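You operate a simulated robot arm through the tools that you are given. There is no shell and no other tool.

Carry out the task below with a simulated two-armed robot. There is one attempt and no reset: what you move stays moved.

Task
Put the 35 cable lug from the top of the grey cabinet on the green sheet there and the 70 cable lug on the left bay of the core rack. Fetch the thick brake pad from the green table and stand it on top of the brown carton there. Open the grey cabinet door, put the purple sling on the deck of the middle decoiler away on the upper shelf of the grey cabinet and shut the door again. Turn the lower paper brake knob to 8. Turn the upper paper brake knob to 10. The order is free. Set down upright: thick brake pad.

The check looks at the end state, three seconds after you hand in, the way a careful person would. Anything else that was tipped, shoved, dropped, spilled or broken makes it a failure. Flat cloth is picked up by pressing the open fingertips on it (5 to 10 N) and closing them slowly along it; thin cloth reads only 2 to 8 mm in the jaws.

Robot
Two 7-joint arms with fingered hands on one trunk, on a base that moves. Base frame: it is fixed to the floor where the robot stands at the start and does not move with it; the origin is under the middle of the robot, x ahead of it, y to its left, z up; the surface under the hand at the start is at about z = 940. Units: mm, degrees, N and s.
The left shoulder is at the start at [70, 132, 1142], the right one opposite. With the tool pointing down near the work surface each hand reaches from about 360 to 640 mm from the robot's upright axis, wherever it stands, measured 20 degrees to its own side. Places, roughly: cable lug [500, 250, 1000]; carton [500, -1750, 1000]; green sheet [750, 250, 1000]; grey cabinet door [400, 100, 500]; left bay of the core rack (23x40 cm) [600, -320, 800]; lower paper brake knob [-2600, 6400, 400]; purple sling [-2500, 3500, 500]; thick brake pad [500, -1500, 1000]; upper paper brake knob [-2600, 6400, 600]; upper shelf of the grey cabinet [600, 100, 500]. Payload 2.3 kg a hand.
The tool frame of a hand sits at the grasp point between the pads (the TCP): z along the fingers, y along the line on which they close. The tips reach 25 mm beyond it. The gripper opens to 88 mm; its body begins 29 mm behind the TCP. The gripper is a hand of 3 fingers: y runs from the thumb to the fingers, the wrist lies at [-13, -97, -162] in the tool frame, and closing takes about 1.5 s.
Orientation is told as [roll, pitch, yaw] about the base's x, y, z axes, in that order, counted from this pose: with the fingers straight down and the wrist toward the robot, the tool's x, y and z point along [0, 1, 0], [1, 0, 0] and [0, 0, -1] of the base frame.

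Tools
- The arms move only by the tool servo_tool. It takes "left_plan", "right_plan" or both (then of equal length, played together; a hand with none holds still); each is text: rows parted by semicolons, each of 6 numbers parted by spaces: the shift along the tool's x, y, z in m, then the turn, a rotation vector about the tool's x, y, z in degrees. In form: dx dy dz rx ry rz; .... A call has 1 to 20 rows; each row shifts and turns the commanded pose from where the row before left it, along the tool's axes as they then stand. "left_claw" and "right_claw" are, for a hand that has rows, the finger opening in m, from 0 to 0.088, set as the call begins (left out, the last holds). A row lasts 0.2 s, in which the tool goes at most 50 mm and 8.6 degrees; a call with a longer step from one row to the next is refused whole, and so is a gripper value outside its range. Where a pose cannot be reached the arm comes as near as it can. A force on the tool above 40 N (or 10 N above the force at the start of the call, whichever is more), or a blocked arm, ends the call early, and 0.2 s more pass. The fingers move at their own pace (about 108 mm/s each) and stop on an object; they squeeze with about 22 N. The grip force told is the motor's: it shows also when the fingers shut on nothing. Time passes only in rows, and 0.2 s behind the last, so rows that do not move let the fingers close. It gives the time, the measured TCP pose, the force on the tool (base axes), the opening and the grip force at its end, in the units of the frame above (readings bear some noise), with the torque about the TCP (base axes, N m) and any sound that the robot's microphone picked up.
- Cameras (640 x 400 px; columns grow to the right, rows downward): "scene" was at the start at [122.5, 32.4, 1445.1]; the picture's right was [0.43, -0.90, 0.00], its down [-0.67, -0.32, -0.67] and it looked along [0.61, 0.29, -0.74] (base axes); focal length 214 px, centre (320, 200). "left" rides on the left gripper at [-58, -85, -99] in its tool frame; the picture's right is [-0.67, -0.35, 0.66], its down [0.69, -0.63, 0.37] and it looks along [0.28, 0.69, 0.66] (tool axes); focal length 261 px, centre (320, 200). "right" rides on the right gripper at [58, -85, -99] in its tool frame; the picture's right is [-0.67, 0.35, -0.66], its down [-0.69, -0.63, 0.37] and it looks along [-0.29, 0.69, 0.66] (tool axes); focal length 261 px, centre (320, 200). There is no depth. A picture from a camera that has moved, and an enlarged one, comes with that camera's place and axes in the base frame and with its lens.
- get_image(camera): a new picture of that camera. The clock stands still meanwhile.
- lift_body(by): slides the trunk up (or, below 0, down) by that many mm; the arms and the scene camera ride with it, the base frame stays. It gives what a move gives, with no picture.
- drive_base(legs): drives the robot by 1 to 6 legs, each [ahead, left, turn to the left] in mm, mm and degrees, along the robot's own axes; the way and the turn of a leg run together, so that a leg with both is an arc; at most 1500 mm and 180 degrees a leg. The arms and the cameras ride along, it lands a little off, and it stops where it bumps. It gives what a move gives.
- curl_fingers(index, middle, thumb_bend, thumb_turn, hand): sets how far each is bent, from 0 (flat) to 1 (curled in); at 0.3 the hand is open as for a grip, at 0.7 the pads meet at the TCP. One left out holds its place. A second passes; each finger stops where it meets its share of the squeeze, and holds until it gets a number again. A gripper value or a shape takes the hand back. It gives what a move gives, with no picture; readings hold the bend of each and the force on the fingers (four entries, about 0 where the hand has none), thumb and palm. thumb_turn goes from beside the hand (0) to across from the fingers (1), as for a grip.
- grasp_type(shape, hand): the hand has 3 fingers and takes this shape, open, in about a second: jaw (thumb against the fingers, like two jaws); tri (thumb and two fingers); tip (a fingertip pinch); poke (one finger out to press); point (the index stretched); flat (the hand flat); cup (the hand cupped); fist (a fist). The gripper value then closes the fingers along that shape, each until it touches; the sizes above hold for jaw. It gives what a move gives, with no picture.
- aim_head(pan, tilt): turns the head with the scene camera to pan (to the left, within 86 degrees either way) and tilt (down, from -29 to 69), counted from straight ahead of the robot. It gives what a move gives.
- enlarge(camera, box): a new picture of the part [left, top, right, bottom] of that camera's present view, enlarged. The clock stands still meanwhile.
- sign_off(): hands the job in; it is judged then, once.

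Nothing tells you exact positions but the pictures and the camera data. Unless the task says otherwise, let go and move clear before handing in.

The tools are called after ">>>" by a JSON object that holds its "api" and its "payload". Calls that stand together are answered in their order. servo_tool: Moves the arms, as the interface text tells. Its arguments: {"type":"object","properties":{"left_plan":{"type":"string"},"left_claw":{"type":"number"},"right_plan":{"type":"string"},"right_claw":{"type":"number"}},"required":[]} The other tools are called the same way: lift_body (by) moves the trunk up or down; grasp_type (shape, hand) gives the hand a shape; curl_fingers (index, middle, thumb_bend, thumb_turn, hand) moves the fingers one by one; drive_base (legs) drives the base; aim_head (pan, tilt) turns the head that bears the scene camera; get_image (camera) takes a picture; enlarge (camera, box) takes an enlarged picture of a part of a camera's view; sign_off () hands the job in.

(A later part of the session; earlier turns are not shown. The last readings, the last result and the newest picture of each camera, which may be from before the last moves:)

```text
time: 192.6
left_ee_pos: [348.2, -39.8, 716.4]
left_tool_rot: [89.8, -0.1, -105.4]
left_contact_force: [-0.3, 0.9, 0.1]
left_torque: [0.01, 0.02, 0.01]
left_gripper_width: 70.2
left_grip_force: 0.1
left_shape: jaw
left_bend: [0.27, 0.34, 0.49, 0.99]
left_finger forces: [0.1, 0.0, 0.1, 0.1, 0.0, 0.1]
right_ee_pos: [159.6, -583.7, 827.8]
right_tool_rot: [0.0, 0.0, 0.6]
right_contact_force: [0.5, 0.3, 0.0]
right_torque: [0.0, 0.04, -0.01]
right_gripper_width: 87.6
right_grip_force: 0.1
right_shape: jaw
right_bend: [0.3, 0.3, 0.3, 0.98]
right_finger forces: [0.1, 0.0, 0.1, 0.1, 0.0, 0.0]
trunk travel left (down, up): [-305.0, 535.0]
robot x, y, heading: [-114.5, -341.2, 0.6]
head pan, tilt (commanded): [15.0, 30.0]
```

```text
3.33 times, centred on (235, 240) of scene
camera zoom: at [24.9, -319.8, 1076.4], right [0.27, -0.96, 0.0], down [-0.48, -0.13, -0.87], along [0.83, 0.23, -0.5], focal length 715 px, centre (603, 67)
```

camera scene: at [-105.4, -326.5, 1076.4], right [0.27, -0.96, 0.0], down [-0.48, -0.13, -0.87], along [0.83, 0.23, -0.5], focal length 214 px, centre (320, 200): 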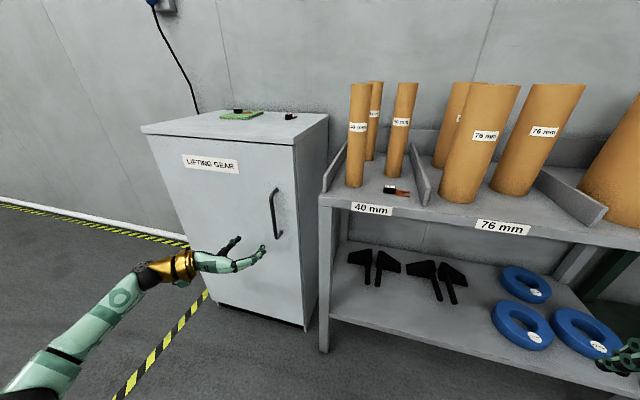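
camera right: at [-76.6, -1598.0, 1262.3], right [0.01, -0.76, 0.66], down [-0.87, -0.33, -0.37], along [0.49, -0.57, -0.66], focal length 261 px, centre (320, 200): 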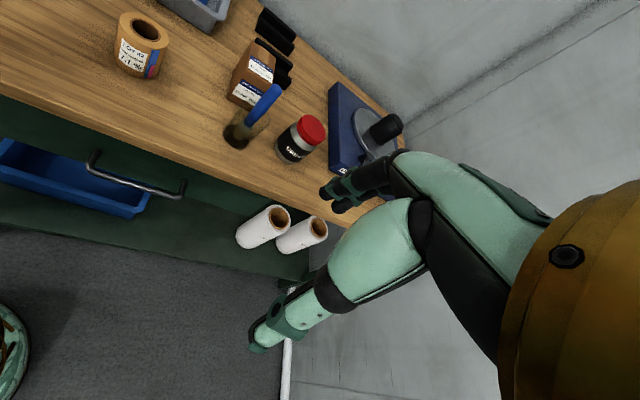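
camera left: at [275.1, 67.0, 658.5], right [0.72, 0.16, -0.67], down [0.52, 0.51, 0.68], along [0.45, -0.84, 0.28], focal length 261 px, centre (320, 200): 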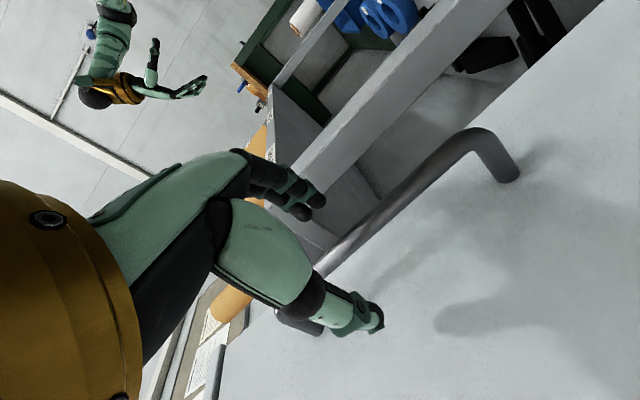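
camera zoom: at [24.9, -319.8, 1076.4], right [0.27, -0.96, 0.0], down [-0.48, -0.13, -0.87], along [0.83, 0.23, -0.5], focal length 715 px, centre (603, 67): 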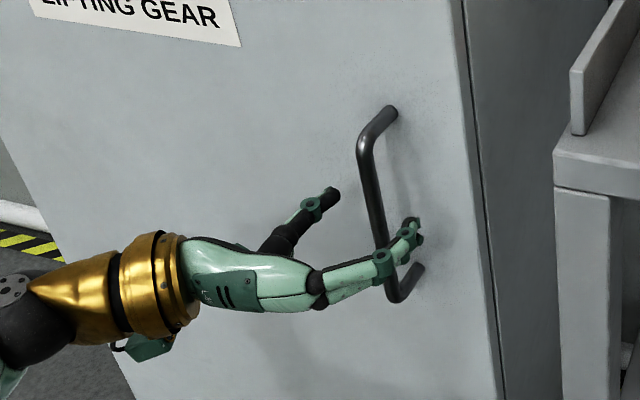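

>>> {"api": "servo_tool", "payload": {"left_plan": "0 0 0.008 0 0 0; 0 0 0.008 0 0 0; 0 0 0 0 0 0"}}

>>> {"api": "get_image", "payload": {"camera": "left"}}

```text
time: 193.4
left_ee_pos: [362.6, -44.2, 717.5]
left_tool_rot: [89.8, 0.0, -105.4]
left_contact_force: [0.4, -0.7, 1.5]
left_torque: [0.06, 0.02, -0.02]
left_gripper_width: 70.2
left_grip_force: 0.1
left_shape: jaw
left_bend: [0.27, 0.34, 0.49, 0.99]
left_finger forces: [0.0, 0.0, 0.0, 0.0, 0.1, 0.0]
right_ee_pos: [159.2, -583.2, 827.6]
right_tool_rot: [-0.1, 0.0, 0.4]
right_contact_force: [-0.5, 0.0, -1.5]
right_torque: [-0.02, -0.01, 0.0]
right_gripper_width: 87.7
right_grip_force: 0.1
right_shape: jaw
right_bend: [0.3, 0.3, 0.3, 0.98]
right_finger forces: [0.1, 0.0, 0.1, 0.1, 0.1, 0.0]
trunk travel left (down, up): [-305.0, 535.0]
robot x, y, heading: [-116.1, -341.3, 0.4]
head pan, tilt (commanded): [15.0, 30.0]
```

```text
taken
camera left: at [290.3, 62.8, 659.0], right [0.72, 0.16, -0.67], down [0.52, 0.51, 0.68], along [0.45, -0.84, 0.28], focal length 261 px, centre (320, 200)
```

left: 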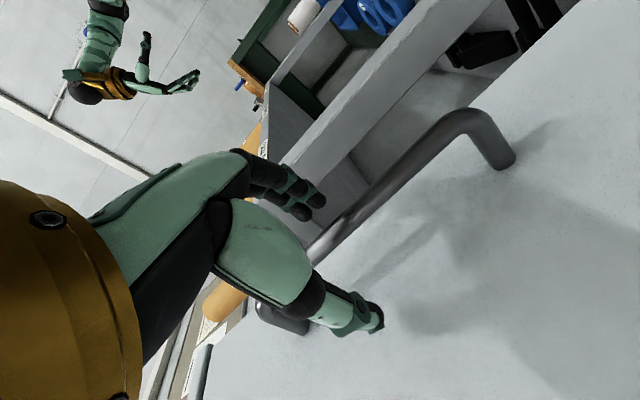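

The bar lies inside the grasp. I close the hand on it.

>>> {"api": "servo_tool", "payload": {"left_plan": "0 0 0 0 0 0; 0 0 0 0 0 0; 0 0 0 0 0 0; 0 0 0 0 0 0; 0 0 0 0 0 0; 0 0 0 0 0 0; 0 0 0 0 0 0; 0 0 0 0 0 0", "left_claw": 0.0}}

>>> {"api": "enlarge", "payload": {"camera": "scene", "box": [180, 180, 300, 290]}}

```text
time: 195.2
left_ee_pos: [363.7, -44.2, 717.3]
left_tool_rot: [89.8, -0.1, -105.5]
left_contact_force: [2.9, 0.3, 0.7]
left_torque: [-0.03, 0.05, 0.0]
left_gripper_width: 1.9
left_grip_force: 21.9
left_shape: jaw
left_bend: [0.71, 0.7, 0.74, 1.0]
left_finger forces: [13.0, 3.7, 0.1, 0.0, 18.2, 0.1]
right_ee_pos: [160.1, -585.2, 827.7]
right_tool_rot: [0.1, 0.0, 0.5]
right_contact_force: [0.2, 0.2, -0.4]
right_torque: [0.01, -0.01, 0.01]
right_gripper_width: 88.0
right_grip_force: 0.2
right_shape: jaw
right_bend: [0.3, 0.3, 0.3, 0.98]
right_finger forces: [0.0, 0.0, 0.1, 0.0, 0.0, 0.0]
trunk travel left (down, up): [-305.0, 535.0]
robot x, y, heading: [-113.4, -344.3, 0.5]
head pan, tilt (commanded): [15.0, 30.0]
```

```text
3.64 times, centred on (240, 235) of scene
camera zoom: at [24.9, -319.7, 1076.4], right [0.27, -0.96, 0.0], down [-0.48, -0.13, -0.87], along [0.83, 0.23, -0.5], focal length 780 px, centre (611, 73)
```

zoom: 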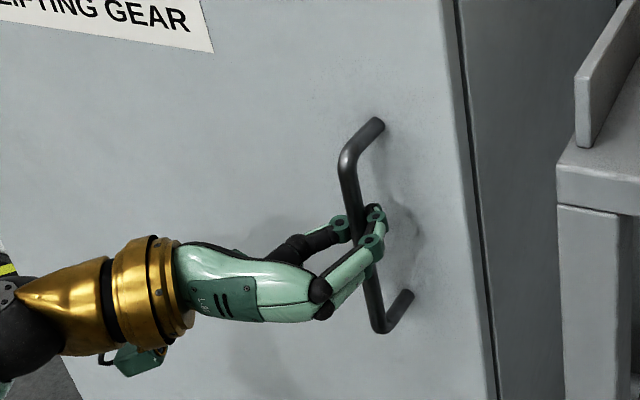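

The hand holds the bar. I pull gently by driving back 40 mm along the door's arc and check.

>>> {"api": "drive_base", "payload": {"legs": [[-40, 4, 0]]}}

>>> {"api": "enlarge", "payload": {"camera": "scene", "box": [150, 100, 330, 290]}}

```text
time: 196.1
left_ee_pos: [321.6, -40.5, 716.5]
left_tool_rot: [89.7, -0.1, -105.3]
left_contact_force: [1.0, 3.6, -0.9]
left_torque: [0.0, 0.05, 0.0]
left_gripper_width: 2.0
left_grip_force: 22.2
left_shape: jaw
left_bend: [0.71, 0.7, 0.76, 1.0]
left_finger forces: [0.1, 0.0, 0.0, 0.0, 2.8, 0.0]
right_ee_pos: [118.9, -579.8, 828.9]
right_tool_rot: [0.0, 0.0, 0.4]
right_contact_force: [-0.2, -0.7, -0.4]
right_torque: [-0.01, -0.01, -0.01]
right_gripper_width: 87.6
right_grip_force: 0.0
right_shape: jaw
right_bend: [0.3, 0.3, 0.3, 0.98]
right_finger forces: [0.0, 0.0, 0.1, 0.1, 0.1, 0.1]
trunk travel left (down, up): [-305.0, 535.0]
robot x, y, heading: [-155.2, -336.7, 0.6]
head pan, tilt (commanded): [15.0, 30.0]
```

```text
2.11 times, centred on (240, 195) of scene
camera zoom: at [-15.8, -314.9, 1076.4], right [0.27, -0.96, 0.0], down [-0.48, -0.13, -0.87], along [0.83, 0.23, -0.5], focal length 452 px, centre (488, 210)
```

zoom: 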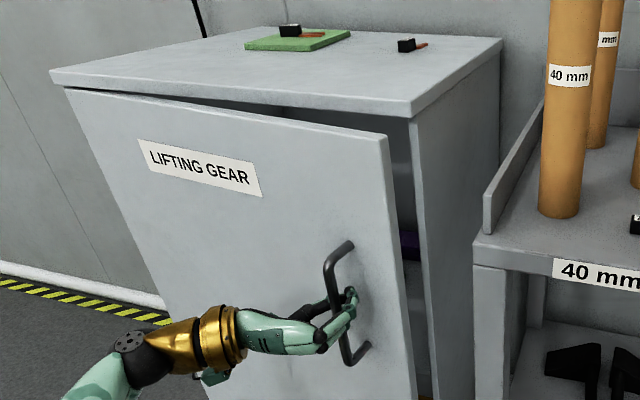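

The door is opening and the fingers stay hooked round the bar. I keep pulling along the arc.

>>> {"api": "drive_base", "payload": {"legs": [[-106, 33, 0], [-123, 84, 0]]}}

>>> {"api": "get_image", "payload": {"camera": "scene"}}

```text
time: 198.3
left_ee_pos: [95.8, 80.0, 714.8]
left_tool_rot: [89.8, -0.5, -105.1]
left_contact_force: [23.4, 23.5, 7.3]
left_torque: [0.02, 0.07, -0.26]
left_gripper_width: 5.7
left_grip_force: 21.8
left_shape: jaw
left_bend: [0.71, 0.71, 0.72, 1.0]
left_finger forces: [0.2, 0.0, 0.1, 0.0, 31.1, 0.0]
right_ee_pos: [-107.4, -459.5, 828.4]
right_tool_rot: [-0.4, 0.2, 0.6]
right_contact_force: [0.0, 1.0, -0.1]
right_torque: [0.01, 0.0, -0.01]
right_gripper_width: 87.8
right_grip_force: 0.1
right_shape: jaw
right_bend: [0.3, 0.3, 0.3, 0.98]
right_finger forces: [0.1, 0.1, 0.1, 0.1, 0.0, 0.0]
trunk travel left (down, up): [-305.0, 535.0]
robot x, y, heading: [-385.6, -223.4, 0.5]
head pan, tilt (commanded): [15.0, 30.0]
```

```text
taken
camera scene: at [-241.7, -194.8, 1075.7], right [0.27, -0.96, 0.0], down [-0.49, -0.14, -0.86], along [0.83, 0.23, -0.51], focal length 214 px, centre (320, 200)
```

scene: 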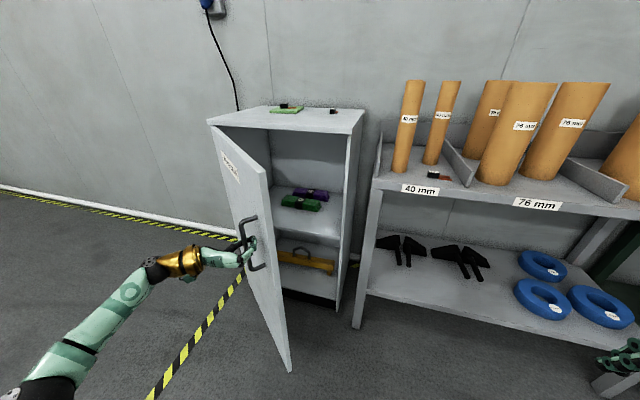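

The door stands about 45 degrees open, and the inside shows an upper shelf with folded slings. I open the hand and withdraw from the handle.

>>> {"api": "servo_tool", "payload": {"left_plan": "0 0 0 0 0 0; 0 0 0 0 0 0; 0 0 0 0 0 0; 0 0 0 0 0 0; 0 0 0 0 0 0", "left_claw": 0.07}}

>>> {"api": "enlarge", "payload": {"camera": "scene", "box": [180, 190, 320, 300]}}

```text
time: 199.5
left_ee_pos: [93.1, 76.7, 718.3]
left_tool_rot: [89.9, 0.0, -105.1]
left_contact_force: [-1.1, 0.1, 0.0]
left_torque: [0.04, 0.0, -0.01]
left_gripper_width: 70.1
left_grip_force: 0.0
left_shape: jaw
left_bend: [0.27, 0.34, 0.5, 0.99]
left_finger forces: [0.1, 0.0, 0.0, 0.1, 0.0, 0.0]
right_ee_pos: [-110.6, -464.6, 828.2]
right_tool_rot: [0.0, 0.0, 0.6]
right_contact_force: [0.0, -0.1, -0.1]
right_torque: [-0.01, -0.01, -0.03]
right_gripper_width: 87.9
right_grip_force: 0.0
right_shape: jaw
right_bend: [0.3, 0.3, 0.3, 0.98]
right_finger forces: [0.0, 0.0, 0.0, 0.0, 0.0, 0.1]
trunk travel left (down, up): [-305.0, 535.0]
robot x, y, heading: [-382.8, -224.8, 0.6]
head pan, tilt (commanded): [15.0, 30.0]
```

```text
3.64 times, centred on (250, 245) of scene
camera zoom: at [-246.4, -200.0, 1076.5], right [0.27, -0.96, 0.0], down [-0.48, -0.13, -0.87], along [0.83, 0.23, -0.5], focal length 780 px, centre (574, 36)
```

zoom: 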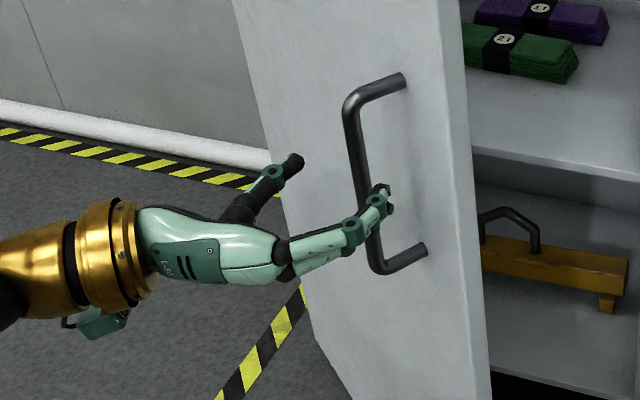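

>>> {"api": "drive_base", "payload": {"legs": [[-110, 29, 0]]}}

>>> {"api": "get_image", "payload": {"camera": "scene"}}

```text
time: 200.7
left_ee_pos: [-17.8, 102.8, 718.8]
left_tool_rot: [90.0, -0.1, -105.0]
left_contact_force: [-0.6, -0.3, -0.7]
left_torque: [-0.03, -0.02, -0.03]
left_gripper_width: 69.9
left_grip_force: 0.1
left_shape: jaw
left_bend: [0.27, 0.34, 0.5, 0.99]
left_finger forces: [0.0, 0.0, 0.0, 0.0, 0.0, 0.1]
right_ee_pos: [-220.9, -435.4, 828.2]
right_tool_rot: [-0.1, -0.1, 0.6]
right_contact_force: [0.1, 0.6, 0.5]
right_torque: [0.01, -0.01, 0.03]
right_gripper_width: 87.7
right_grip_force: 0.1
right_shape: jaw
right_bend: [0.3, 0.3, 0.3, 0.98]
right_finger forces: [0.0, 0.0, 0.1, 0.0, 0.0, 0.0]
trunk travel left (down, up): [-305.0, 535.0]
robot x, y, heading: [-492.8, -194.6, 0.4]
head pan, tilt (commanded): [15.0, 30.0]
```

```text
taken
camera scene: at [-356.7, -171.8, 1076.5], right [0.27, -0.96, 0.0], down [-0.48, -0.13, -0.87], along [0.83, 0.23, -0.5], focal length 214 px, centre (320, 200)
```

scene: 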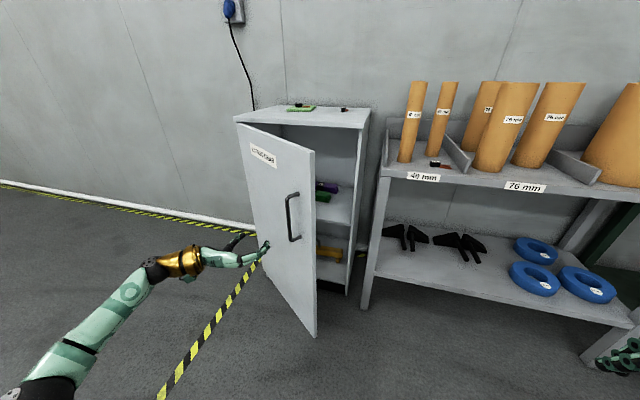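

The door rests at about 35-40 degrees. To open it fully I'll hook its free edge from the inside with the closed hand and drag it round, so I first move to the right of the edge.

>>> {"api": "servo_tool", "payload": {"left_plan": "0 0 0 0 0 0; 0 0 0 0 0 0; 0 0 0 0 0 0; 0 0 0 0 0 0; 0 0 0 0 0 0", "left_claw": 0.0}}

>>> {"api": "drive_base", "payload": {"legs": [[10, -240, 0], [160, 10, 0]]}}

>>> {"api": "aim_head", "payload": {"pan": 35, "tilt": 35}}

>>> {"api": "get_image", "payload": {"camera": "scene"}}

```text
time: 201.9
left_ee_pos: [-16.9, 105.8, 718.4]
left_tool_rot: [89.9, -0.2, -104.9]
left_contact_force: [0.1, 0.3, -0.2]
left_torque: [0.02, -0.05, 0.03]
left_gripper_width: 0.0
left_grip_force: 22.0
left_shape: jaw
left_bend: [0.7, 0.7, 0.36, 1.0]
left_finger forces: [0.0, 0.0, 0.0, 0.1, 0.0, 0.0]
right_ee_pos: [-220.9, -436.7, 829.3]
right_tool_rot: [0.0, 0.0, 0.6]
right_contact_force: [-0.1, 0.7, -0.1]
right_torque: [0.01, 0.01, 0.02]
right_gripper_width: 87.9
right_grip_force: 0.0
right_shape: jaw
right_bend: [0.3, 0.3, 0.3, 0.98]
right_finger forces: [0.1, 0.0, 0.1, 0.0, 0.0, 0.0]
trunk travel left (down, up): [-305.0, 535.0]
robot x, y, heading: [-495.5, -196.4, 0.9]
head pan, tilt (commanded): [15.0, 30.0]
```

```text
time: 204.7
left_ee_pos: [153.8, -124.7, 717.8]
left_tool_rot: [89.9, -0.1, -105.0]
left_contact_force: [-0.2, -0.3, -0.1]
left_torque: [0.0, -0.01, -0.01]
left_gripper_width: 0.0
left_grip_force: 21.8
left_shape: jaw
left_bend: [0.7, 0.7, 0.36, 1.0]
left_finger forces: [0.0, 0.0, 0.0, 0.0, 0.0, 0.0]
right_ee_pos: [-49.3, -666.2, 829.1]
right_tool_rot: [-0.1, 0.0, 0.6]
right_contact_force: [-0.9, -0.3, 0.6]
right_torque: [0.01, 0.0, -0.01]
right_gripper_width: 87.8
right_grip_force: 0.1
right_shape: jaw
right_bend: [0.3, 0.3, 0.3, 0.98]
right_finger forces: [0.1, 0.1, 0.1, 0.1, 0.1, 0.1]
trunk travel left (down, up): [-305.0, 535.0]
robot x, y, heading: [-322.2, -421.8, 0.6]
head pan, tilt (commanded): [15.0, 30.0]
```

```text
time: 205.5
left_ee_pos: [154.6, -125.3, 717.5]
left_tool_rot: [89.9, 0.1, -105.1]
left_contact_force: [-0.8, 0.6, -0.7]
left_torque: [-0.01, -0.01, 0.04]
left_gripper_width: 0.0
left_grip_force: 22.1
left_shape: jaw
left_bend: [0.7, 0.7, 0.36, 1.0]
left_finger forces: [0.0, 0.0, 0.0, 0.0, 0.1, 0.0]
right_ee_pos: [-49.1, -665.5, 828.2]
right_tool_rot: [0.0, 0.0, 0.5]
right_contact_force: [-0.3, -0.9, -0.6]
right_torque: [0.0, -0.02, -0.01]
right_gripper_width: 87.7
right_grip_force: 0.0
right_shape: jaw
right_bend: [0.3, 0.3, 0.3, 0.98]
right_finger forces: [0.0, 0.0, 0.0, 0.0, 0.0, 0.0]
trunk travel left (down, up): [-305.0, 535.0]
robot x, y, heading: [-324.6, -423.4, 0.4]
head pan, tilt (commanded): [35.0, 35.0]
```

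```text
taken
camera scene: at [-200.3, -374.8, 1068.7], right [0.58, -0.82, 0.0], down [-0.47, -0.33, -0.82], along [0.67, 0.47, -0.57], focal length 214 px, centre (320, 200)
```

scene: 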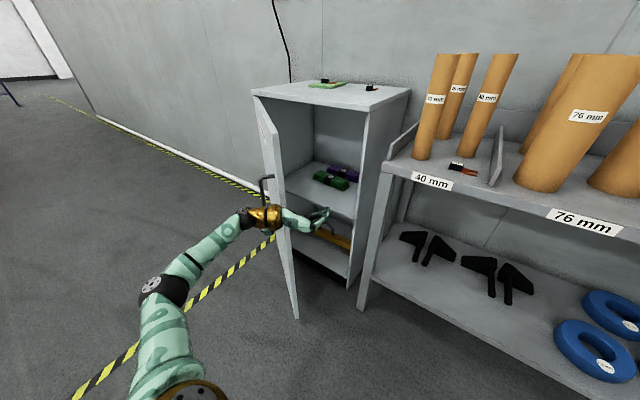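

>>> {"api": "enlarge", "payload": {"camera": "scene", "box": [220, 70, 400, 330]}}

```text
1.54 times, centred on (310, 200) of scene
camera zoom: at [-200.3, -374.8, 1068.7], right [0.58, -0.82, 0.0], down [-0.47, -0.33, -0.82], along [0.67, 0.47, -0.57], focal length 330 px, centre (335, 200)
```

zoom: 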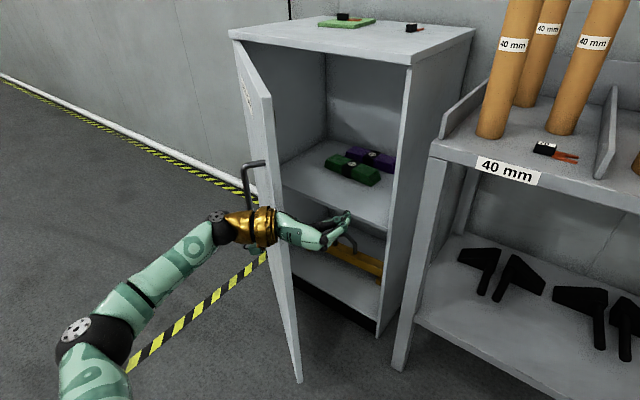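

The free edge is at about (135,-15). I move the hand in beside it and then to the left to take the door along, following the edge's arc.

>>> {"api": "drive_base", "payload": {"legs": [[30, 50, 0], [-10, 60, 0]]}}

>>> {"api": "get_image", "payload": {"camera": "scene"}}

```text
time: 206.5
left_ee_pos: [177.3, -85.8, 717.2]
left_tool_rot: [89.8, 0.0, -106.1]
left_contact_force: [-0.7, -0.1, -0.3]
left_torque: [0.03, -0.03, -0.02]
left_gripper_width: 0.1
left_grip_force: 21.8
left_shape: jaw
left_bend: [0.7, 0.7, 0.36, 1.0]
left_finger forces: [0.0, 0.0, 0.0, 0.0, 0.0, 0.1]
right_ee_pos: [-24.7, -620.8, 828.9]
right_tool_rot: [0.0, -0.1, 0.5]
right_contact_force: [-0.9, 0.1, -0.1]
right_torque: [0.02, 0.02, 0.01]
right_gripper_width: 87.9
right_grip_force: 0.1
right_shape: jaw
right_bend: [0.3, 0.3, 0.3, 0.98]
right_finger forces: [0.1, 0.0, 0.0, 0.0, 0.0, 0.0]
trunk travel left (down, up): [-305.0, 535.0]
robot x, y, heading: [-295.3, -379.8, 0.6]
head pan, tilt (commanded): [35.0, 35.0]
stopped in leg 1: the force on the tool passed its limit at 82 N (the readings are from after the stop); the commanded pose is now the measured one
```

```text
taken
camera scene: at [-174.2, -330.3, 1068.7], right [0.58, -0.81, 0.0], down [-0.47, -0.33, -0.82], along [0.67, 0.48, -0.57], focal length 214 px, centre (320, 200)
```

scene: 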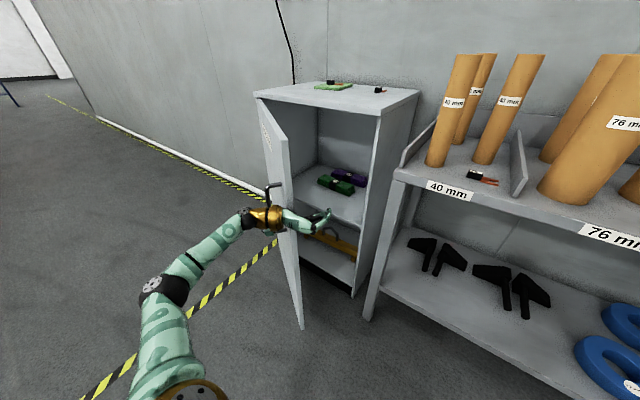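

Pushing sideways jams on the edge. I back the left hand out and instead use the open right hand from above, straddling the door's top edge, to draw it round.

>>> {"api": "drive_base", "payload": {"legs": [[-10, -50, 0], [-260, 0, 0]]}}

>>> {"api": "lift_body", "payload": {"by": 350}}

>>> {"api": "aim_head", "payload": {"pan": 15, "tilt": 40}}

>>> {"api": "get_image", "payload": {"camera": "scene"}}

```text
time: 208.9
left_ee_pos: [-93.1, -137.2, 716.8]
left_tool_rot: [89.8, -0.1, -106.3]
left_contact_force: [-0.3, 1.2, 0.7]
left_torque: [-0.02, 0.01, 0.02]
left_gripper_width: 0.1
left_grip_force: 22.0
left_shape: jaw
left_bend: [0.7, 0.7, 0.36, 1.0]
left_finger forces: [0.0, 0.0, 0.1, 0.0, 0.0, 0.1]
right_ee_pos: [-292.7, -673.4, 829.3]
right_tool_rot: [0.0, -0.1, 0.6]
right_contact_force: [-0.2, -0.1, -0.1]
right_torque: [0.0, 0.01, -0.02]
right_gripper_width: 87.7
right_grip_force: 0.0
right_shape: jaw
right_bend: [0.3, 0.3, 0.3, 0.98]
right_finger forces: [0.0, 0.1, 0.1, 0.0, 0.1, 0.1]
trunk travel left (down, up): [-305.0, 535.0]
robot x, y, heading: [-566.0, -436.3, 0.8]
head pan, tilt (commanded): [35.0, 35.0]
```

```text
time: 212.4
left_ee_pos: [-94.0, -137.0, 1067.5]
left_tool_rot: [90.0, -0.2, -106.2]
left_contact_force: [-0.7, -0.3, 0.2]
left_torque: [0.01, 0.0, -0.06]
left_gripper_width: 0.0
left_grip_force: 21.7
left_shape: jaw
left_bend: [0.7, 0.7, 0.36, 1.0]
left_finger forces: [0.0, 0.1, 0.0, 0.0, 0.1, 0.1]
right_ee_pos: [-294.3, -673.1, 1176.9]
right_tool_rot: [0.0, 0.0, 0.5]
right_contact_force: [-0.5, 0.1, 0.2]
right_torque: [0.0, -0.01, -0.02]
right_gripper_width: 87.7
right_grip_force: 0.0
right_shape: jaw
right_bend: [0.3, 0.3, 0.3, 0.98]
right_finger forces: [0.0, 0.0, 0.0, 0.0, 0.0, 0.0]
trunk travel left (down, up): [-655.0, 185.0]
robot x, y, heading: [-562.8, -434.0, 0.5]
head pan, tilt (commanded): [35.0, 35.0]
```

```text
time: 213.2
left_ee_pos: [-94.0, -137.4, 1067.4]
left_tool_rot: [89.9, -0.1, -106.2]
left_contact_force: [-0.3, 0.1, -0.1]
left_torque: [0.02, 0.0, 0.0]
left_gripper_width: 0.0
left_grip_force: 21.8
left_shape: jaw
left_bend: [0.7, 0.7, 0.36, 1.0]
left_finger forces: [0.0, 0.0, 0.1, 0.0, 0.1, 0.0]
right_ee_pos: [-293.3, -673.7, 1178.3]
right_tool_rot: [0.0, 0.0, 0.6]
right_contact_force: [-0.2, 0.3, 0.0]
right_torque: [0.01, 0.03, 0.0]
right_gripper_width: 88.0
right_grip_force: 0.0
right_shape: jaw
right_bend: [0.3, 0.3, 0.3, 0.98]
right_finger forces: [0.0, 0.0, 0.0, 0.0, 0.0, 0.0]
trunk travel left (down, up): [-655.0, 185.0]
robot x, y, heading: [-569.1, -430.2, 0.6]
head pan, tilt (commanded): [15.0, 40.0]
```

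```text
taken
camera scene: at [-434.2, -410.8, 1411.1], right [0.27, -0.96, 0.0], down [-0.62, -0.17, -0.77], along [0.74, 0.21, -0.64], focal length 214 px, centre (320, 200)
```

scene: 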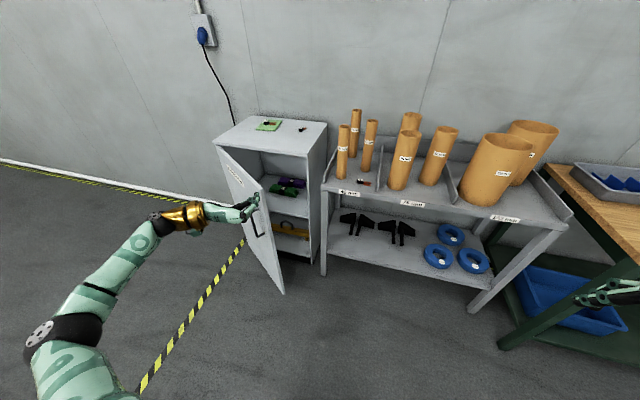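

>>> {"api": "drive_base", "payload": {"legs": [[0, 655, 0], [180, 0, 0]]}}

>>> {"api": "aim_head", "payload": {"pan": -15, "tilt": 48}}

>>> {"api": "get_image", "payload": {"camera": "scene"}}

>>> {"api": "get_image", "payload": {"camera": "right"}}

```text
time: 217.9
left_ee_pos: [82.9, 511.4, 1067.9]
left_tool_rot: [90.1, 0.0, -106.5]
left_contact_force: [-0.2, 0.0, -0.1]
left_torque: [-0.02, -0.01, 0.02]
left_gripper_width: 0.1
left_grip_force: 22.1
left_shape: jaw
left_bend: [0.7, 0.7, 0.36, 1.0]
left_finger forces: [0.0, 0.0, 0.1, 0.1, 0.1, 0.0]
right_ee_pos: [-121.0, -24.6, 1179.0]
right_tool_rot: [0.0, -0.1, 0.4]
right_contact_force: [-0.5, 0.5, 0.2]
right_torque: [0.0, 0.03, 0.0]
right_gripper_width: 87.7
right_grip_force: 0.0
right_shape: jaw
right_bend: [0.3, 0.3, 0.3, 0.98]
right_finger forces: [0.0, 0.0, 0.1, 0.0, 0.0, 0.1]
trunk travel left (down, up): [-655.0, 185.0]
robot x, y, heading: [-390.0, 218.7, 0.1]
head pan, tilt (commanded): [15.0, 40.0]
```

```text
time: 218.9
left_ee_pos: [84.5, 510.6, 1068.2]
left_tool_rot: [89.9, -0.1, -106.4]
left_contact_force: [0.9, 0.7, 0.5]
left_torque: [0.01, 0.01, 0.02]
left_gripper_width: 0.0
left_grip_force: 22.0
left_shape: jaw
left_bend: [0.7, 0.7, 0.36, 1.0]
left_finger forces: [0.0, 0.0, 0.0, 0.0, 0.1, 0.0]
right_ee_pos: [-119.0, -23.4, 1178.8]
right_tool_rot: [0.0, 0.0, 0.5]
right_contact_force: [0.4, 0.1, -0.4]
right_torque: [0.0, 0.01, 0.01]
right_gripper_width: 87.6
right_grip_force: 0.1
right_shape: jaw
right_bend: [0.3, 0.3, 0.3, 0.98]
right_finger forces: [0.1, 0.0, 0.0, 0.1, 0.1, 0.0]
trunk travel left (down, up): [-655.0, 185.0]
robot x, y, heading: [-394.0, 218.0, 0.4]
head pan, tilt (commanded): [-15.0, 48.0]
```

```text
taken
camera scene: at [-264.7, 196.9, 1399.7], right [-0.25, -0.97, 0.0], down [-0.72, 0.19, -0.67], along [0.65, -0.17, -0.74], focal length 214 px, centre (320, 200)
```

scene: 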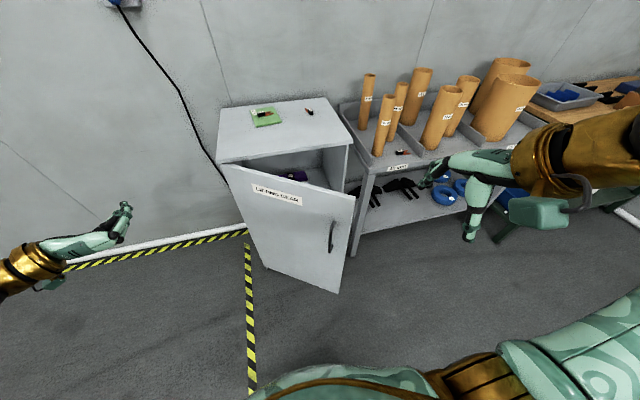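

```text
taken
camera right: at [-203.7, 34.2, 1277.6], right [0.35, -0.67, 0.66], down [-0.62, -0.69, -0.37], along [0.7, -0.28, -0.66], focal length 261 px, centre (320, 200)
```

right: 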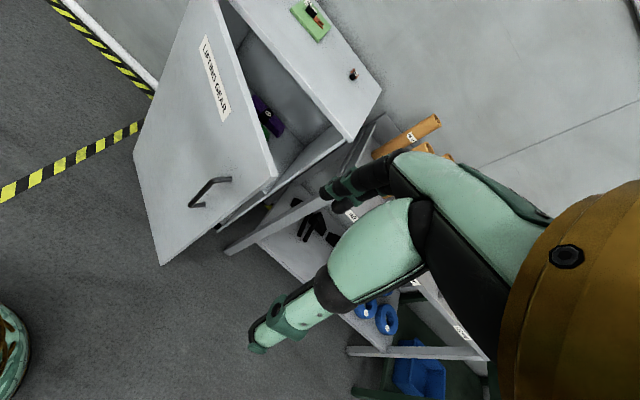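

The door's top corner is at about (118,-8). I turn the right hand by -36 degrees and bring it above the door's top edge, 60 mm in from the corner.

>>> {"api": "servo_tool", "payload": {"right_plan": "0 0 0 0 0 8.5; 0 0 0 0 0 8.5; 0 0 0 0 0 8.5; 0 0 0 0 0 8.5; 0 0 0 0 0 2.5; 0.0238 0.0204 0.0188 0 0 0; 0.0238 0.0204 0.0188 0 0 0; 0.0238 0.0204 0.0188 0 0 0; 0.0238 0.0204 0.0188 0 0 0; 0.0238 0.0204 0.0188 0 0 0; 0.0238 0.0204 0.0188 0 0 0; 0.0238 0.0204 0.0188 0 0 0; 0.0238 0.0204 0.0188 0 0 0; 0.0238 0.0204 0.0188 0 0 0; 0 0 0 0 0 0"}}

>>> {"api": "get_image", "payload": {"camera": "right"}}

>>> {"api": "get_image", "payload": {"camera": "scene"}}

```text
time: 222.1
left_ee_pos: [84.1, 510.8, 1068.4]
left_tool_rot: [89.9, 0.0, -106.4]
left_contact_force: [-0.5, 1.0, 0.0]
left_torque: [-0.02, 0.03, 0.03]
left_gripper_width: 0.3
left_grip_force: 22.2
left_shape: jaw
left_bend: [0.7, 0.7, 0.36, 1.0]
left_finger forces: [0.0, 0.1, 0.0, 0.1, 0.0, 0.1]
right_ee_pos: [158.8, 43.4, 1007.0]
right_tool_rot: [0.0, 0.0, -36.1]
right_contact_force: [0.5, -0.3, -0.3]
right_torque: [-0.01, -0.02, 0.0]
right_gripper_width: 87.5
right_grip_force: 0.1
right_shape: jaw
right_bend: [0.3, 0.3, 0.3, 0.98]
right_finger forces: [0.1, 0.0, 0.1, 0.1, 0.0, 0.0]
right hand out of reach, approached as far as the arm can: row 5
trunk travel left (down, up): [-655.0, 185.0]
robot x, y, heading: [-393.4, 219.0, 0.1]
head pan, tilt (commanded): [-15.0, 48.0]
```

```text
taken
camera right: at [125.5, 140.7, 1106.1], right [-0.11, -0.75, 0.66], down [-0.91, -0.18, -0.37], along [0.39, -0.64, -0.66], focal length 261 px, centre (320, 200)
```

right: 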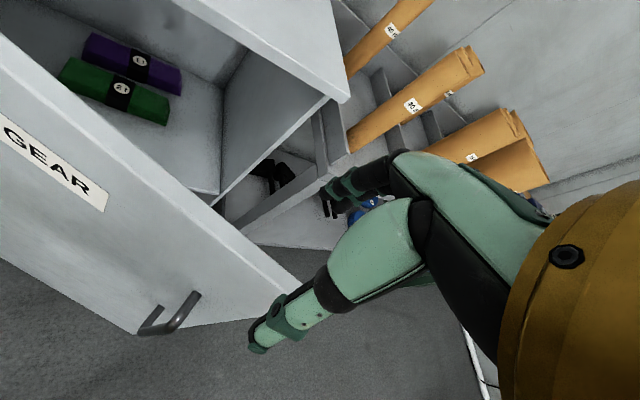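

```text
taken
camera scene: at [-265.1, 196.7, 1399.7], right [-0.25, -0.97, 0.0], down [-0.72, 0.19, -0.67], along [0.65, -0.17, -0.74], focal length 214 px, centre (320, 200)
```

scene: 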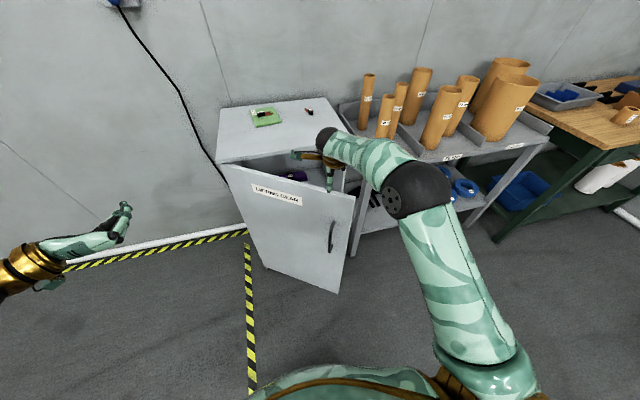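

The hand sits right above the door's top edge. I lower it so that thumb and fingers straddle the edge.

>>> {"api": "servo_tool", "payload": {"right_plan": "0 0 0.02 0 0 0; 0 0 0.02 0 0 0; 0 0 0.015 0 0 0; 0 0 0 0 0 0"}}

>>> {"api": "get_image", "payload": {"camera": "right"}}

>>> {"api": "enlarge", "payload": {"camera": "scene", "box": [250, 110, 400, 240]}}

```text
time: 223.1
left_ee_pos: [83.2, 510.8, 1067.9]
left_tool_rot: [89.9, -0.2, -106.4]
left_contact_force: [-0.2, -0.7, 0.2]
left_torque: [0.03, 0.02, 0.02]
left_gripper_width: 0.0
left_grip_force: 22.2
left_shape: jaw
left_bend: [0.7, 0.7, 0.36, 1.0]
left_finger forces: [0.0, 0.1, 0.0, 0.0, 0.1, 0.0]
right_ee_pos: [159.1, 42.7, 952.4]
right_tool_rot: [0.0, 0.0, -36.1]
right_contact_force: [-0.2, -1.0, 0.3]
right_torque: [-0.03, 0.01, 0.02]
right_gripper_width: 87.6
right_grip_force: 0.0
right_shape: jaw
right_bend: [0.3, 0.3, 0.3, 0.98]
right_finger forces: [0.0, 0.1, 0.1, 0.1, 0.1, 0.0]
trunk travel left (down, up): [-655.0, 185.0]
robot x, y, heading: [-392.4, 214.4, 0.4]
head pan, tilt (commanded): [-15.0, 48.0]
```

```text
taken
camera right: at [125.9, 140.6, 1051.5], right [-0.11, -0.75, 0.66], down [-0.91, -0.18, -0.37], along [0.39, -0.64, -0.66], focal length 261 px, centre (320, 200)
```

right: 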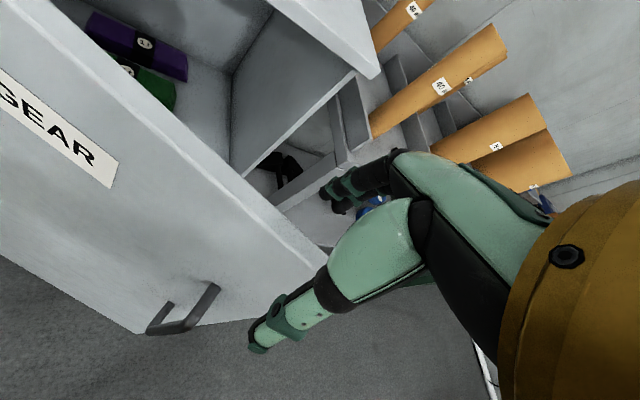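

```text
3.08 times, centred on (325, 175) of scene
camera zoom: at [-264.3, 196.9, 1399.6], right [-0.25, -0.97, 0.0], down [-0.72, 0.19, -0.67], along [0.65, -0.17, -0.74], focal length 660 px, centre (305, 277)
```

zoom: 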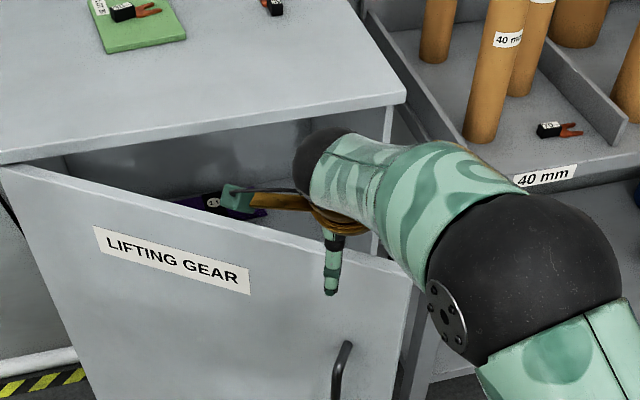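

>>> {"api": "servo_tool", "payload": {"right_plan": "0 0 0.01 0 0 0; 0 0 0.01 0 0 0; 0 0 0.01 0 0 0; 0 0 0 0 0 0"}}

>>> {"api": "get_image", "payload": {"camera": "right"}}

```text
time: 224.1
left_ee_pos: [85.4, 510.9, 1068.1]
left_tool_rot: [89.8, 0.0, -106.4]
left_contact_force: [-0.2, -0.5, -0.5]
left_torque: [0.05, 0.02, 0.01]
left_gripper_width: 0.0
left_grip_force: 22.0
left_shape: jaw
left_bend: [0.7, 0.7, 0.36, 1.0]
left_finger forces: [0.0, 0.0, 0.0, 0.1, 0.0, 0.0]
right_ee_pos: [158.7, 42.4, 922.3]
right_tool_rot: [0.0, 0.0, -36.0]
right_contact_force: [-0.4, -0.2, 0.1]
right_torque: [-0.01, 0.02, 0.01]
right_gripper_width: 88.0
right_grip_force: 0.1
right_shape: jaw
right_bend: [0.3, 0.3, 0.3, 0.98]
right_finger forces: [0.0, 0.0, 0.0, 0.1, 0.1, 0.1]
trunk travel left (down, up): [-655.0, 185.0]
robot x, y, heading: [-394.9, 221.8, 0.5]
head pan, tilt (commanded): [-15.0, 48.0]
```

```text
taken
camera right: at [125.7, 140.4, 1021.8], right [-0.11, -0.75, 0.66], down [-0.91, -0.18, -0.37], along [0.39, -0.64, -0.66], focal length 261 px, centre (320, 200)
```

right: 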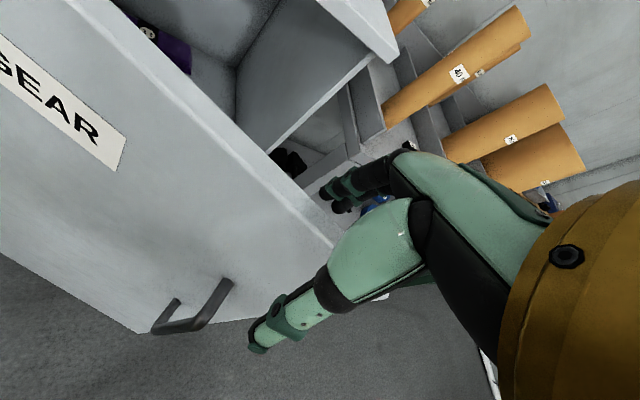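

>>> {"api": "servo_tool", "payload": {"right_plan": "0 0 0.006 0 0 0; 0 0 0.005 0 0 0; 0 0 0 0 0 0"}}

```text
time: 224.9
left_ee_pos: [84.9, 510.6, 1067.5]
left_tool_rot: [89.9, -0.2, -106.5]
left_contact_force: [-0.6, 0.4, 0.6]
left_torque: [0.03, 0.01, -0.04]
left_gripper_width: 0.1
left_grip_force: 22.5
left_shape: jaw
left_bend: [0.7, 0.7, 0.36, 1.0]
left_finger forces: [0.0, 0.0, 0.0, 0.0, 0.0, 0.1]
right_ee_pos: [158.8, 42.8, 911.0]
right_tool_rot: [0.0, 0.0, -36.1]
right_contact_force: [-0.6, -0.8, -0.1]
right_torque: [-0.03, -0.02, -0.03]
right_gripper_width: 87.7
right_grip_force: 0.0
right_shape: jaw
right_bend: [0.3, 0.3, 0.3, 0.98]
right_finger forces: [0.0, 0.0, 0.0, 0.0, 0.0, 0.0]
trunk travel left (down, up): [-655.0, 185.0]
robot x, y, heading: [-392.9, 218.8, 0.2]
head pan, tilt (commanded): [-15.0, 48.0]
```

Now I drag the door round along its arc by driving.

>>> {"api": "drive_base", "payload": {"legs": [[-65, 59, 0], [-52, 71, 0]]}}

>>> {"api": "get_image", "payload": {"camera": "scene"}}

>>> {"api": "get_image", "payload": {"camera": "right"}}

```text
time: 226.7
left_ee_pos: [-32.0, 636.9, 1067.5]
left_tool_rot: [89.8, 0.2, -106.5]
left_contact_force: [-0.2, -0.6, -0.2]
left_torque: [0.0, -0.01, -0.03]
left_gripper_width: 0.0
left_grip_force: 21.8
left_shape: jaw
left_bend: [0.7, 0.7, 0.36, 1.0]
left_finger forces: [0.0, 0.1, 0.0, 0.1, 0.0, 0.0]
right_ee_pos: [42.7, 170.0, 910.1]
right_tool_rot: [0.0, 0.2, -36.2]
right_contact_force: [0.2, -0.2, -0.1]
right_torque: [0.02, -0.01, 0.01]
right_gripper_width: 87.9
right_grip_force: 0.0
right_shape: jaw
right_bend: [0.3, 0.3, 0.3, 0.97]
right_finger forces: [0.0, 0.0, 0.0, 0.0, 0.0, 0.0]
trunk travel left (down, up): [-655.0, 185.0]
robot x, y, heading: [-507.7, 345.3, 0.2]
head pan, tilt (commanded): [-15.0, 48.0]
```

```text
taken
camera scene: at [-379.0, 322.5, 1399.3], right [-0.25, -0.97, 0.0], down [-0.72, 0.19, -0.67], along [0.65, -0.17, -0.74], focal length 214 px, centre (320, 200)
```

scene: 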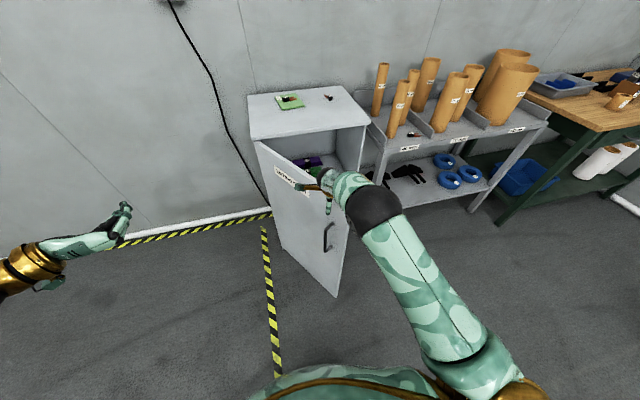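

```text
taken
camera right: at [9.8, 266.7, 1009.4], right [-0.11, -0.75, 0.65], down [-0.91, -0.18, -0.36], along [0.39, -0.64, -0.66], focal length 261 px, centre (320, 200)
```

right: 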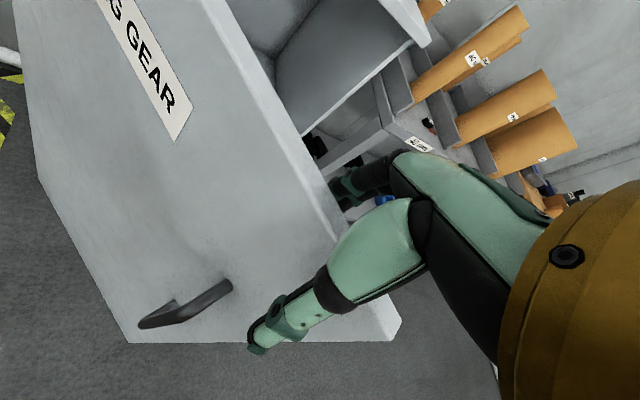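

>>> {"api": "drive_base", "payload": {"legs": [[-35, 69, 0], [-22, 70, 0]]}}

>>> {"api": "get_image", "payload": {"camera": "scene"}}

>>> {"api": "get_image", "payload": {"camera": "right"}}

```text
time: 228.3
left_ee_pos: [-88.1, 772.5, 1067.7]
left_tool_rot: [89.7, 0.2, -106.6]
left_contact_force: [0.8, -0.5, -0.3]
left_torque: [0.0, -0.04, 0.02]
left_gripper_width: 0.0
left_grip_force: 22.5
left_shape: jaw
left_bend: [0.7, 0.7, 0.36, 1.0]
left_finger forces: [0.0, 0.1, 0.1, 0.1, 0.1, 0.0]
right_ee_pos: [-15.6, 304.3, 909.5]
right_tool_rot: [0.1, 0.3, -36.4]
right_contact_force: [1.0, -0.3, -0.9]
right_torque: [0.05, 0.0, 0.02]
right_gripper_width: 87.8
right_grip_force: 0.0
right_shape: jaw
right_bend: [0.3, 0.3, 0.3, 0.97]
right_finger forces: [0.1, 0.1, 0.1, 0.0, 0.0, 0.0]
trunk travel left (down, up): [-655.0, 185.0]
robot x, y, heading: [-565.1, 484.7, 0.2]
head pan, tilt (commanded): [-15.0, 48.0]
```

```text
taken
camera scene: at [-437.3, 458.1, 1399.4], right [-0.26, -0.97, 0.0], down [-0.72, 0.19, -0.67], along [0.65, -0.17, -0.74], focal length 214 px, centre (320, 200)
```

scene: 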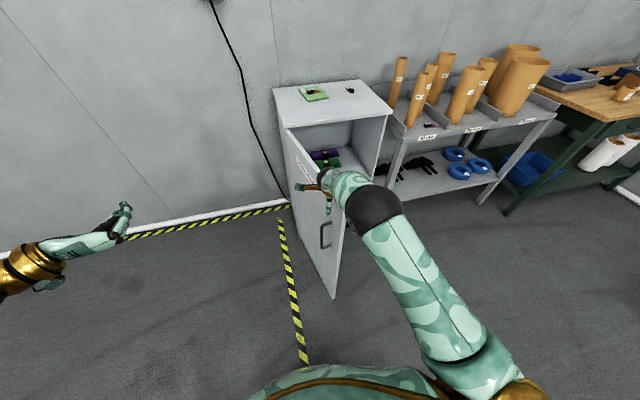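

```text
taken
camera right: at [-48.4, 402.0, 1009.6], right [-0.12, -0.75, 0.65], down [-0.91, -0.18, -0.37], along [0.39, -0.64, -0.66], focal length 261 px, centre (320, 200)
```

right: 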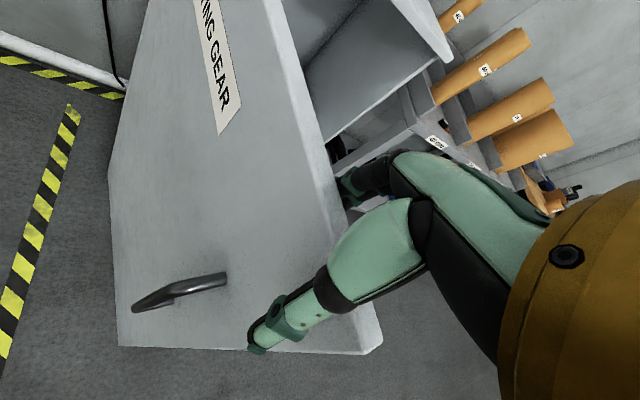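

>>> {"api": "drive_base", "payload": {"legs": [[-5, 60, 0], [5, 60, 0]]}}

>>> {"api": "get_image", "payload": {"camera": "scene"}}

>>> {"api": "get_image", "payload": {"camera": "right"}}

```text
time: 229.9
left_ee_pos: [-90.2, 888.6, 1069.4]
left_tool_rot: [89.8, 0.3, -106.8]
left_contact_force: [0.1, -1.0, 1.4]
left_torque: [0.04, 0.01, 0.02]
left_gripper_width: 0.0
left_grip_force: 22.1
left_shape: jaw
left_bend: [0.7, 0.7, 0.36, 1.0]
left_finger forces: [0.1, 0.0, 0.1, 0.0, 0.0, 0.0]
right_ee_pos: [-17.9, 420.8, 910.2]
right_tool_rot: [0.0, 0.1, -36.5]
right_contact_force: [0.8, -5.0, -0.7]
right_torque: [0.06, 0.04, -0.14]
right_gripper_width: 87.8
right_grip_force: 0.2
right_shape: jaw
right_bend: [0.29, 0.3, 0.3, 0.97]
right_finger forces: [3.9, 0.1, 0.0, 0.0, 0.0, 0.0]
trunk travel left (down, up): [-655.0, 185.0]
robot x, y, heading: [-568.0, 604.7, 0.1]
head pan, tilt (commanded): [-15.0, 48.0]
```

```text
taken
camera scene: at [-440.1, 575.1, 1399.6], right [-0.26, -0.97, -0.01], down [-0.72, 0.2, -0.67], along [0.65, -0.17, -0.74], focal length 214 px, centre (320, 200)
```

scene: 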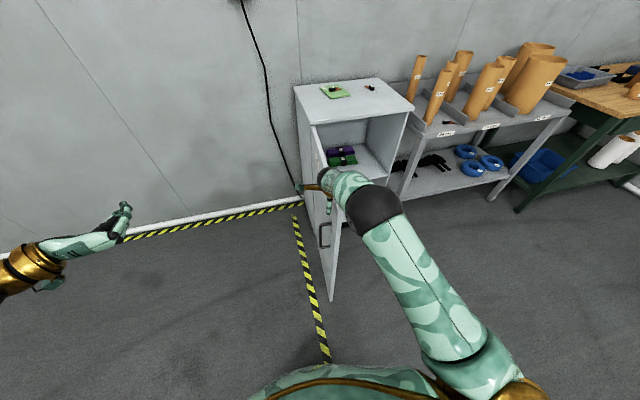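

```text
taken
camera right: at [-50.5, 518.0, 1010.3], right [-0.12, -0.75, 0.65], down [-0.91, -0.18, -0.37], along [0.39, -0.64, -0.66], focal length 261 px, centre (320, 200)
```

right: 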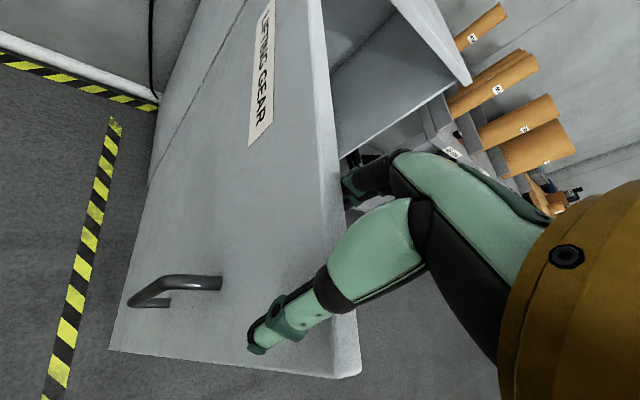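

>>> {"api": "drive_base", "payload": {"legs": [[8, 60, 0]]}}

>>> {"api": "get_image", "payload": {"camera": "right"}}

```text
time: 230.8
left_ee_pos: [-83.4, 951.8, 1068.1]
left_tool_rot: [90.0, 0.1, -106.6]
left_contact_force: [-0.4, -0.8, -0.4]
left_torque: [-0.01, -0.02, 0.04]
left_gripper_width: 0.1
left_grip_force: 21.8
left_shape: jaw
left_bend: [0.7, 0.7, 0.36, 1.0]
left_finger forces: [0.0, 0.0, 0.0, 0.0, 0.1, 0.0]
right_ee_pos: [-9.0, 483.0, 910.6]
right_tool_rot: [0.0, -0.1, -36.5]
right_contact_force: [-0.8, -0.7, 0.7]
right_torque: [0.0, -0.04, -0.15]
right_gripper_width: 87.8
right_grip_force: 0.0
right_shape: jaw
right_bend: [0.3, 0.3, 0.29, 0.97]
right_finger forces: [2.5, 0.0, 0.0, 0.0, 1.3, 0.0]
trunk travel left (down, up): [-655.0, 185.0]
robot x, y, heading: [-558.5, 666.8, 0.3]
head pan, tilt (commanded): [-15.0, 48.0]
```

```text
taken
camera right: at [-42.8, 580.9, 1010.8], right [-0.12, -0.75, 0.66], down [-0.91, -0.18, -0.37], along [0.39, -0.64, -0.66], focal length 261 px, centre (320, 200)
```

right: 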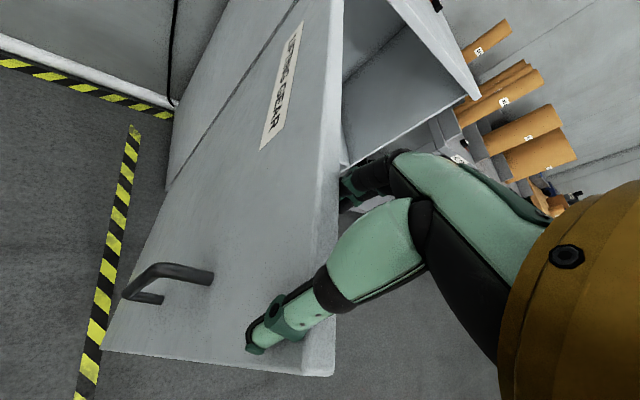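

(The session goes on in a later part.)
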